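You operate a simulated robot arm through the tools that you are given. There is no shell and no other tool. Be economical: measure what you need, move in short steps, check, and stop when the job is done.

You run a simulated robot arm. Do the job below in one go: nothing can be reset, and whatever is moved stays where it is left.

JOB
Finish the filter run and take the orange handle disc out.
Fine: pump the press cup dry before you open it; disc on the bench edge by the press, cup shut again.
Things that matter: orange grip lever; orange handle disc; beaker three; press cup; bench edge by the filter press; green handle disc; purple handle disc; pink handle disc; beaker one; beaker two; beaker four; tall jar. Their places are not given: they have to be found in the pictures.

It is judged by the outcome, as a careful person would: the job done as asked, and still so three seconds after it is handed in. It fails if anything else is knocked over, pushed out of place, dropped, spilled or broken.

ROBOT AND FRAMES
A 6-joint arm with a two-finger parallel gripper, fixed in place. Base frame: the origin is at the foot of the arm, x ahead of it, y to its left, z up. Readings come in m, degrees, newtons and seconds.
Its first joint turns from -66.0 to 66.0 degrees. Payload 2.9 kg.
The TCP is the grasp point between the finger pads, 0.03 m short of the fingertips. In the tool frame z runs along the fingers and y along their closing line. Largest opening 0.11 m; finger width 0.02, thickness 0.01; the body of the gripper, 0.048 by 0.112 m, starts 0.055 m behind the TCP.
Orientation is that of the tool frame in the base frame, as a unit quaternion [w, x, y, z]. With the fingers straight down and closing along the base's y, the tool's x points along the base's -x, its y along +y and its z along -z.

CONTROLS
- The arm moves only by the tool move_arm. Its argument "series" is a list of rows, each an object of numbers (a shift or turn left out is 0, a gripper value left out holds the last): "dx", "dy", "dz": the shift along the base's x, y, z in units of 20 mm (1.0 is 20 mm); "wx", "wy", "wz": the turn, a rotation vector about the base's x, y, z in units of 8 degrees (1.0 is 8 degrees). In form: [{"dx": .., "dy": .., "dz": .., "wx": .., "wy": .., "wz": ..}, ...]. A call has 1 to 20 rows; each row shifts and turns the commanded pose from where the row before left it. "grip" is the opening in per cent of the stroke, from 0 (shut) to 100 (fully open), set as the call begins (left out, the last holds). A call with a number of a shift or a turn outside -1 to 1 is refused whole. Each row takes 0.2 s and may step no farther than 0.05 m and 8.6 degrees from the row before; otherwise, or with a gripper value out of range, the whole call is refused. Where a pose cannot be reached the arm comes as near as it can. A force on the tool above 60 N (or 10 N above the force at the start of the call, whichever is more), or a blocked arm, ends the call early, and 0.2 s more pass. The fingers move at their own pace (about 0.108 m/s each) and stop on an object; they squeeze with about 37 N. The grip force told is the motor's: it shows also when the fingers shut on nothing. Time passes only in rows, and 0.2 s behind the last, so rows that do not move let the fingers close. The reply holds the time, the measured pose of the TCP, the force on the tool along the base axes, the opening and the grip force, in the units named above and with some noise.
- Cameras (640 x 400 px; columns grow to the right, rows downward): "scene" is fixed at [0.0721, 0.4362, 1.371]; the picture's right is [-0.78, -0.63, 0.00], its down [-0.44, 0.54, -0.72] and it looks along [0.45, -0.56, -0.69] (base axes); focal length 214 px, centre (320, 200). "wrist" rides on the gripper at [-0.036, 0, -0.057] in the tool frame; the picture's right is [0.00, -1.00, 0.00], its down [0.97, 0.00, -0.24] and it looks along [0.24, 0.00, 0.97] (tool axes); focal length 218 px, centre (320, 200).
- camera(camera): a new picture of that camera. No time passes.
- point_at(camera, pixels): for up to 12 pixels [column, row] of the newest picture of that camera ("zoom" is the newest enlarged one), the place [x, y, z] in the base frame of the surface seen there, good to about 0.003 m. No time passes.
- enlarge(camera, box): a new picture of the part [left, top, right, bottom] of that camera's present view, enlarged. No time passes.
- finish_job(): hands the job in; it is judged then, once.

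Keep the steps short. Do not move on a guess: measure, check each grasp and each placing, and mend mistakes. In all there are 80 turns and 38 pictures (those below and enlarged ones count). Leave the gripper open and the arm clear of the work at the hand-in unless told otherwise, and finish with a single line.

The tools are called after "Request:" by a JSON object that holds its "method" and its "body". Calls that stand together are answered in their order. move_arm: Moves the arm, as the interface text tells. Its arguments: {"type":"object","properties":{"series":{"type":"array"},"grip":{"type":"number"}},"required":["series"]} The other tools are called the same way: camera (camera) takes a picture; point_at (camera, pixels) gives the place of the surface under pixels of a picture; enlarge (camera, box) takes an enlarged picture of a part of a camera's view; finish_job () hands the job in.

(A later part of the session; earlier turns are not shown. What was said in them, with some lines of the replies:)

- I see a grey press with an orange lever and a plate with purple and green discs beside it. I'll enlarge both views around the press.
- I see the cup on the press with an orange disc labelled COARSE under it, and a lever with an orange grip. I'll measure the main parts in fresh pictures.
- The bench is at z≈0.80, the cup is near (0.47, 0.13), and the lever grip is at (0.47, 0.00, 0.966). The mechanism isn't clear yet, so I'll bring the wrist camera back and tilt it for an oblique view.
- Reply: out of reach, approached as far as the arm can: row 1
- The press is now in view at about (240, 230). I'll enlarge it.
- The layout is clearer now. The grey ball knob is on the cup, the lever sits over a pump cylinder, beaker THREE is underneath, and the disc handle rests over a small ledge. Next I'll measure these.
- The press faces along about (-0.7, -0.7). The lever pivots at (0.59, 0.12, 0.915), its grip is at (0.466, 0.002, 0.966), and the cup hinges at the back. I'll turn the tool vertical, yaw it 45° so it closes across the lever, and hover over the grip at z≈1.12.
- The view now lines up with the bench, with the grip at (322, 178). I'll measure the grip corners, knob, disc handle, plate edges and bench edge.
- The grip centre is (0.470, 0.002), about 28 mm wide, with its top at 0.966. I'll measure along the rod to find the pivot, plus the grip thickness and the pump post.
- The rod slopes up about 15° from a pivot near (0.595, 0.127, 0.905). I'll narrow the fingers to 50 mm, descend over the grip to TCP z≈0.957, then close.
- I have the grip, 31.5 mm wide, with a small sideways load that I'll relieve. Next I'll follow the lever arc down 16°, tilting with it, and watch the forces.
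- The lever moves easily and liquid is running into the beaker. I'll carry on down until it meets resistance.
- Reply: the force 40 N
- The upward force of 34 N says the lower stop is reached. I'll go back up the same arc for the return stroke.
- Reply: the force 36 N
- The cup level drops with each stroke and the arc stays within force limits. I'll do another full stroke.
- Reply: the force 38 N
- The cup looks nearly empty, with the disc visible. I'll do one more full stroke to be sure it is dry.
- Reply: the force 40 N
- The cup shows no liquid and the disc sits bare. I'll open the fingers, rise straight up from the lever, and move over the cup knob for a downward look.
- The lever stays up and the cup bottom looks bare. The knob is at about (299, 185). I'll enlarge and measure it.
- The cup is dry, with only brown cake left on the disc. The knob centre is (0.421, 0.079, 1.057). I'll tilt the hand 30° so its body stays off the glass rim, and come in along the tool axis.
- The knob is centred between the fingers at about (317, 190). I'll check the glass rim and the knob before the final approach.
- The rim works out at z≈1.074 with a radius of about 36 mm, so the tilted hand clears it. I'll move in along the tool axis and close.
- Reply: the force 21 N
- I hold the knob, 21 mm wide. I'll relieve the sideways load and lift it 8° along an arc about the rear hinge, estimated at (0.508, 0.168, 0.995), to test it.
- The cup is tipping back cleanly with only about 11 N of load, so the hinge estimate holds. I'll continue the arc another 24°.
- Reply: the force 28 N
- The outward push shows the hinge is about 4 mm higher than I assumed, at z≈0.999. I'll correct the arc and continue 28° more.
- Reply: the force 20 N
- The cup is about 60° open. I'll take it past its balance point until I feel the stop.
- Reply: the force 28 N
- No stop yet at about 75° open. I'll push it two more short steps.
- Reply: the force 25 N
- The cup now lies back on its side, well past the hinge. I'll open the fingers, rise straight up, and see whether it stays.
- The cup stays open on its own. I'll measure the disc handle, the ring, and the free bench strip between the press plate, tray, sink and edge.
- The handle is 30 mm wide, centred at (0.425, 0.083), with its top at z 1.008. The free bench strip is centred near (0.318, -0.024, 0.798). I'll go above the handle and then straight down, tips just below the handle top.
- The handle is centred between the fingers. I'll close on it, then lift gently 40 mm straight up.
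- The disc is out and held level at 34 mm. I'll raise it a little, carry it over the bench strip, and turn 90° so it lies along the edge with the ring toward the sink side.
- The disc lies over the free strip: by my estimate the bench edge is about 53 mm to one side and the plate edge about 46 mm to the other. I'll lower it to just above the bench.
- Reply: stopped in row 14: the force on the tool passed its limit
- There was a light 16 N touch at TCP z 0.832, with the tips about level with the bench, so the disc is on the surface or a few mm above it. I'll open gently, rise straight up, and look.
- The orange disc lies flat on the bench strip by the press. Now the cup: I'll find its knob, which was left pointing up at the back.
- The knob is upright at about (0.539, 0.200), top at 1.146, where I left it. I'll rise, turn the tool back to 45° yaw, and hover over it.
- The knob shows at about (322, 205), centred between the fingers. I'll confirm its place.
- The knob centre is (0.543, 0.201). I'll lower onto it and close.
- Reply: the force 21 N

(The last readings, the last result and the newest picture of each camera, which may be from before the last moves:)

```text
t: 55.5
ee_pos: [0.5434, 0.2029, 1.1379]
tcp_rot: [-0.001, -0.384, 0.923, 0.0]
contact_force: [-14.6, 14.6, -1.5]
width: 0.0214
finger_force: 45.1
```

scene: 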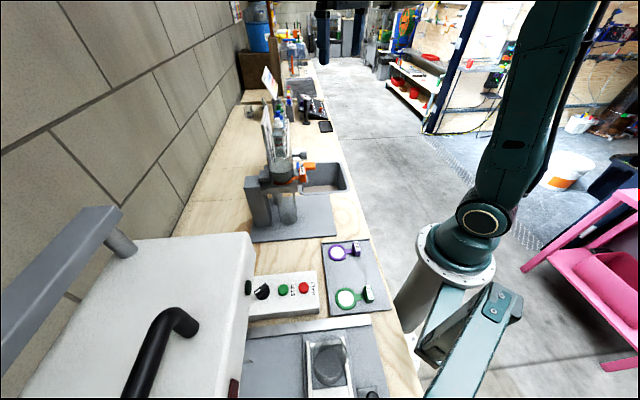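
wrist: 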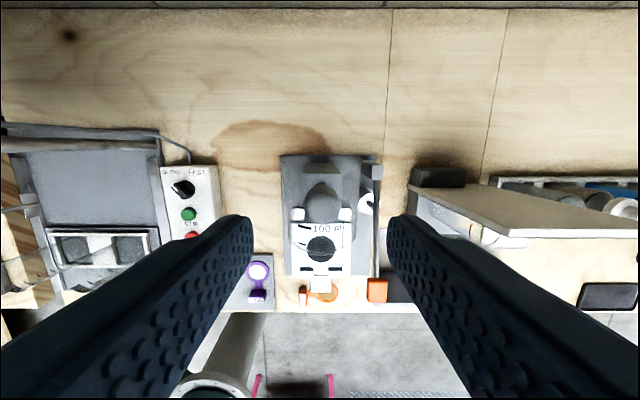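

I hold the knob again. I'll relieve the sideways load and start the reverse arc to close, 32° first.

Request:
{"method": "move_arm", "body": {"series": [{"dx": -0.07, "dy": 0.07}, {"dx": -0.346, "dy": -0.346, "dz": 0.15}, {"dx": -0.35, "dy": -0.35, "dz": 0.12}, {"dx": -0.361, "dy": -0.361, "dz": 0.085}, {"dx": -0.361, "dy": -0.361, "dz": 0.045}, {"dx": -0.361, "dy": -0.361, "dz": 0.015}, {"dx": -0.364, "dy": -0.364, "dz": -0.025}, {"dx": -0.361, "dy": -0.361, "dz": -0.06, "wx": 0.177, "wy": -0.177}, {"dx": -0.357, "dy": -0.357, "dz": -0.09, "wx": 0.177, "wy": -0.177}, {}]}}

```text
t: 57.6
ee_pos: [0.4839, 0.1448, 1.1441]
tcp_rot: [0.032, -0.381, 0.924, 0.014]
contact_force: [14.0, 1.3, -7.7]
width: 0.0215
finger_force: 44.4
```

The pose matches the arc and the forces are modest. I'll close another 32°.

Request:
{"method": "move_arm", "body": {"series": [{"dx": -0.35, "dy": -0.35, "dz": -0.13, "wx": 0.177, "wy": -0.177}, {"dx": -0.343, "dy": -0.343, "dz": -0.165, "wx": 0.177, "wy": -0.177}, {"dx": -0.336, "dy": -0.336, "dz": -0.195, "wx": 0.177, "wy": -0.177}, {"dx": -0.325, "dy": -0.325, "dz": -0.23, "wx": 0.177, "wy": -0.177}, {"dx": -0.311, "dy": -0.311, "dz": -0.265, "wx": 0.177, "wy": -0.177}, {"dx": -0.297, "dy": -0.297, "dz": -0.29, "wx": 0.177, "wy": -0.177}, {"dx": -0.286, "dy": -0.286, "dz": -0.32, "wx": 0.177, "wy": -0.177}, {"dx": -0.265, "dy": -0.265, "dz": -0.345, "wx": 0.177, "wy": -0.177}, {}]}}

```text
t: 59.6
ee_pos: [0.436, 0.0956, 1.1038]
tcp_rot: [0.164, -0.375, 0.91, 0.067]
contact_force: [1.9, -3.0, 13.9]
width: 0.0216
finger_force: 45.2
```

It's on track at f≈0.102. I'll do the last 20° down to the seat, watching for contact.

Request:
{"method": "move_arm", "body": {"series": [{"dx": -0.251, "dy": -0.251, "dz": -0.375, "wx": 0.177, "wy": -0.177}, {"dx": -0.23, "dy": -0.23, "dz": -0.395, "wx": 0.177, "wy": -0.177}, {"dx": -0.209, "dy": -0.209, "dz": -0.42, "wx": 0.177, "wy": -0.177}, {"dx": -0.191, "dy": -0.191, "dz": -0.435, "wx": 0.177, "wy": -0.177}, {"dx": -0.083, "dy": -0.083, "dz": -0.228, "wx": 0.177, "wy": -0.177}, {"dx": -0.083, "dy": -0.083, "dz": -0.228, "wx": 0.177, "wy": -0.177}, {}]}}

Request:
{"method": "enlarge", "body": {"camera": "scene", "box": [240, 110, 340, 210]}}

```text
t: 61.2
ee_pos: [0.4135, 0.0754, 1.0635]
tcp_rot: [0.258, -0.368, 0.887, 0.108]
contact_force: [9.6, 20.5, 14.8]
width: 0.0215
finger_force: 45.2
```

```text
4.00 times, centred on (290, 160) of scene
```

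zoom: 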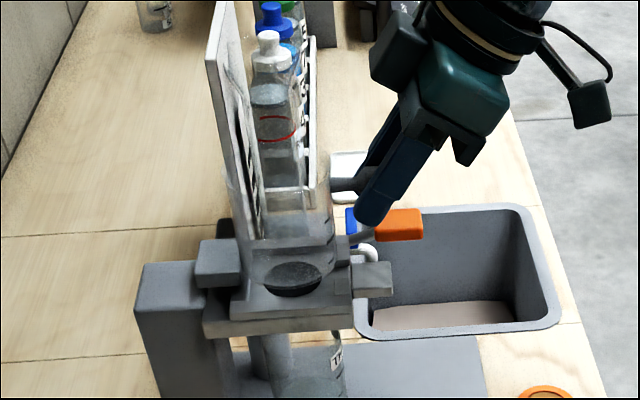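

The cup is essentially down. I'll press 3 mm more to be sure it's seated, then open the fingers and back out along the tool axis.

Request:
{"method": "move_arm", "body": {"series": [{"dz": -0.08}, {"dz": -0.08}, {}]}}

Request:
{"method": "move_arm", "body": {"series": [{}, {}, {}, {"dx": -0.34, "dy": -0.34, "dz": 0.8}, {"dx": -0.34, "dy": -0.34, "dz": 0.8}, {"dx": -0.34, "dy": -0.34, "dz": 0.8}, {"dx": -0.34, "dy": -0.34, "dz": 0.8}, {"dx": -0.4, "dy": -0.4, "dz": 0.8}, {"dx": -0.4, "dy": -0.4, "dz": 0.8}, {"dx": -0.4, "dy": -0.4, "dz": 0.8}, {"dx": -0.4, "dy": -0.4, "dz": 0.8}], "grip": 50}}

Request:
{"method": "camera", "body": {"camera": "wrist"}}

Request:
{"method": "enlarge", "body": {"camera": "scene", "box": [230, 110, 400, 250]}}

```text
t: 62.0
ee_pos: [0.4135, 0.074, 1.0641]
tcp_rot: [0.259, -0.369, 0.886, 0.107]
contact_force: [-7.3, 6.9, 42.2]
width: 0.0217
finger_force: 45.2
```

```text
t: 64.5
ee_pos: [0.3537, 0.0127, 1.1877]
tcp_rot: [0.256, -0.368, 0.888, 0.107]
contact_force: [0.5, -0.2, -0.2]
width: 0.055
finger_force: 0.0
```

```text
3 pictures are left
```

wrist: 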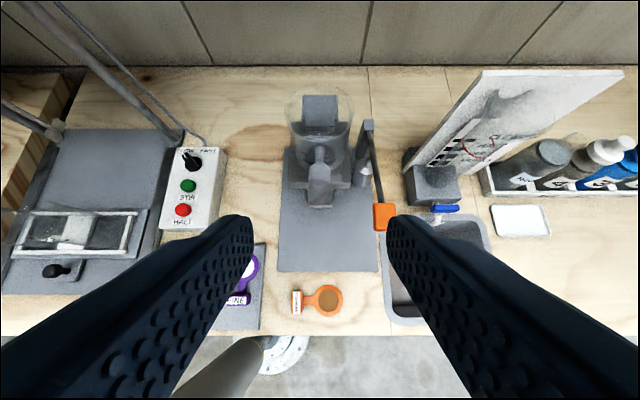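

```text
2.86 times, centred on (315, 180) of scene
```

zoom: 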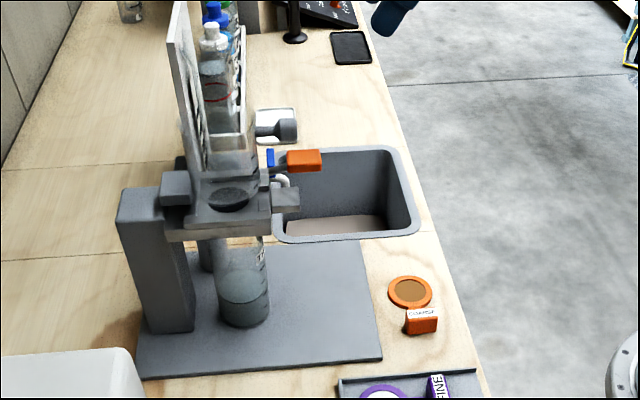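

The disc lies by the press and the cup looks shut. I'll check the knob height against its starting value of about 1.062 on the stick and 1.070 on top.

Request:
{"method": "point_at", "body": {"camera": "wrist", "pixels": [[319, 165], [319, 150], [319, 188], [319, 195], [383, 215], [325, 300], [296, 302]]}}

```text
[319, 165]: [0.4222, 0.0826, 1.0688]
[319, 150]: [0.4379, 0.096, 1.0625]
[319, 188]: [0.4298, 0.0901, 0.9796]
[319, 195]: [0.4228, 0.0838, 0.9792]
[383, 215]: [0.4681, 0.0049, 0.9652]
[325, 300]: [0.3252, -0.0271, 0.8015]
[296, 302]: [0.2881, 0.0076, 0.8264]
```

The knob is back at its original height (1.069), so the cup is shut. The lever is up and the disc is flat on the bench. I'll open the gripper fully and move clear.

Request:
{"method": "move_arm", "body": {"series": [{"dz": 0.8}, {"dz": 0.8}, {"dz": 0.5}, {}, {}], "grip": 100}}

```text
t: 65.7
ee_pos: [0.3553, 0.0143, 1.2305]
tcp_rot: [0.256, -0.367, 0.888, 0.107]
contact_force: [0.3, 0.2, -0.2]
width: 0.1101
finger_force: 0.1
```

The gripper is open and the arm is clear, so I'm handing in.

Request:
{"method": "finish_job", "body": {}}

```text
The job is handed in.
```

I pumped the press cup dry into beaker three, laid the orange handle disc on the bench edge by the press, and shut the cup again.
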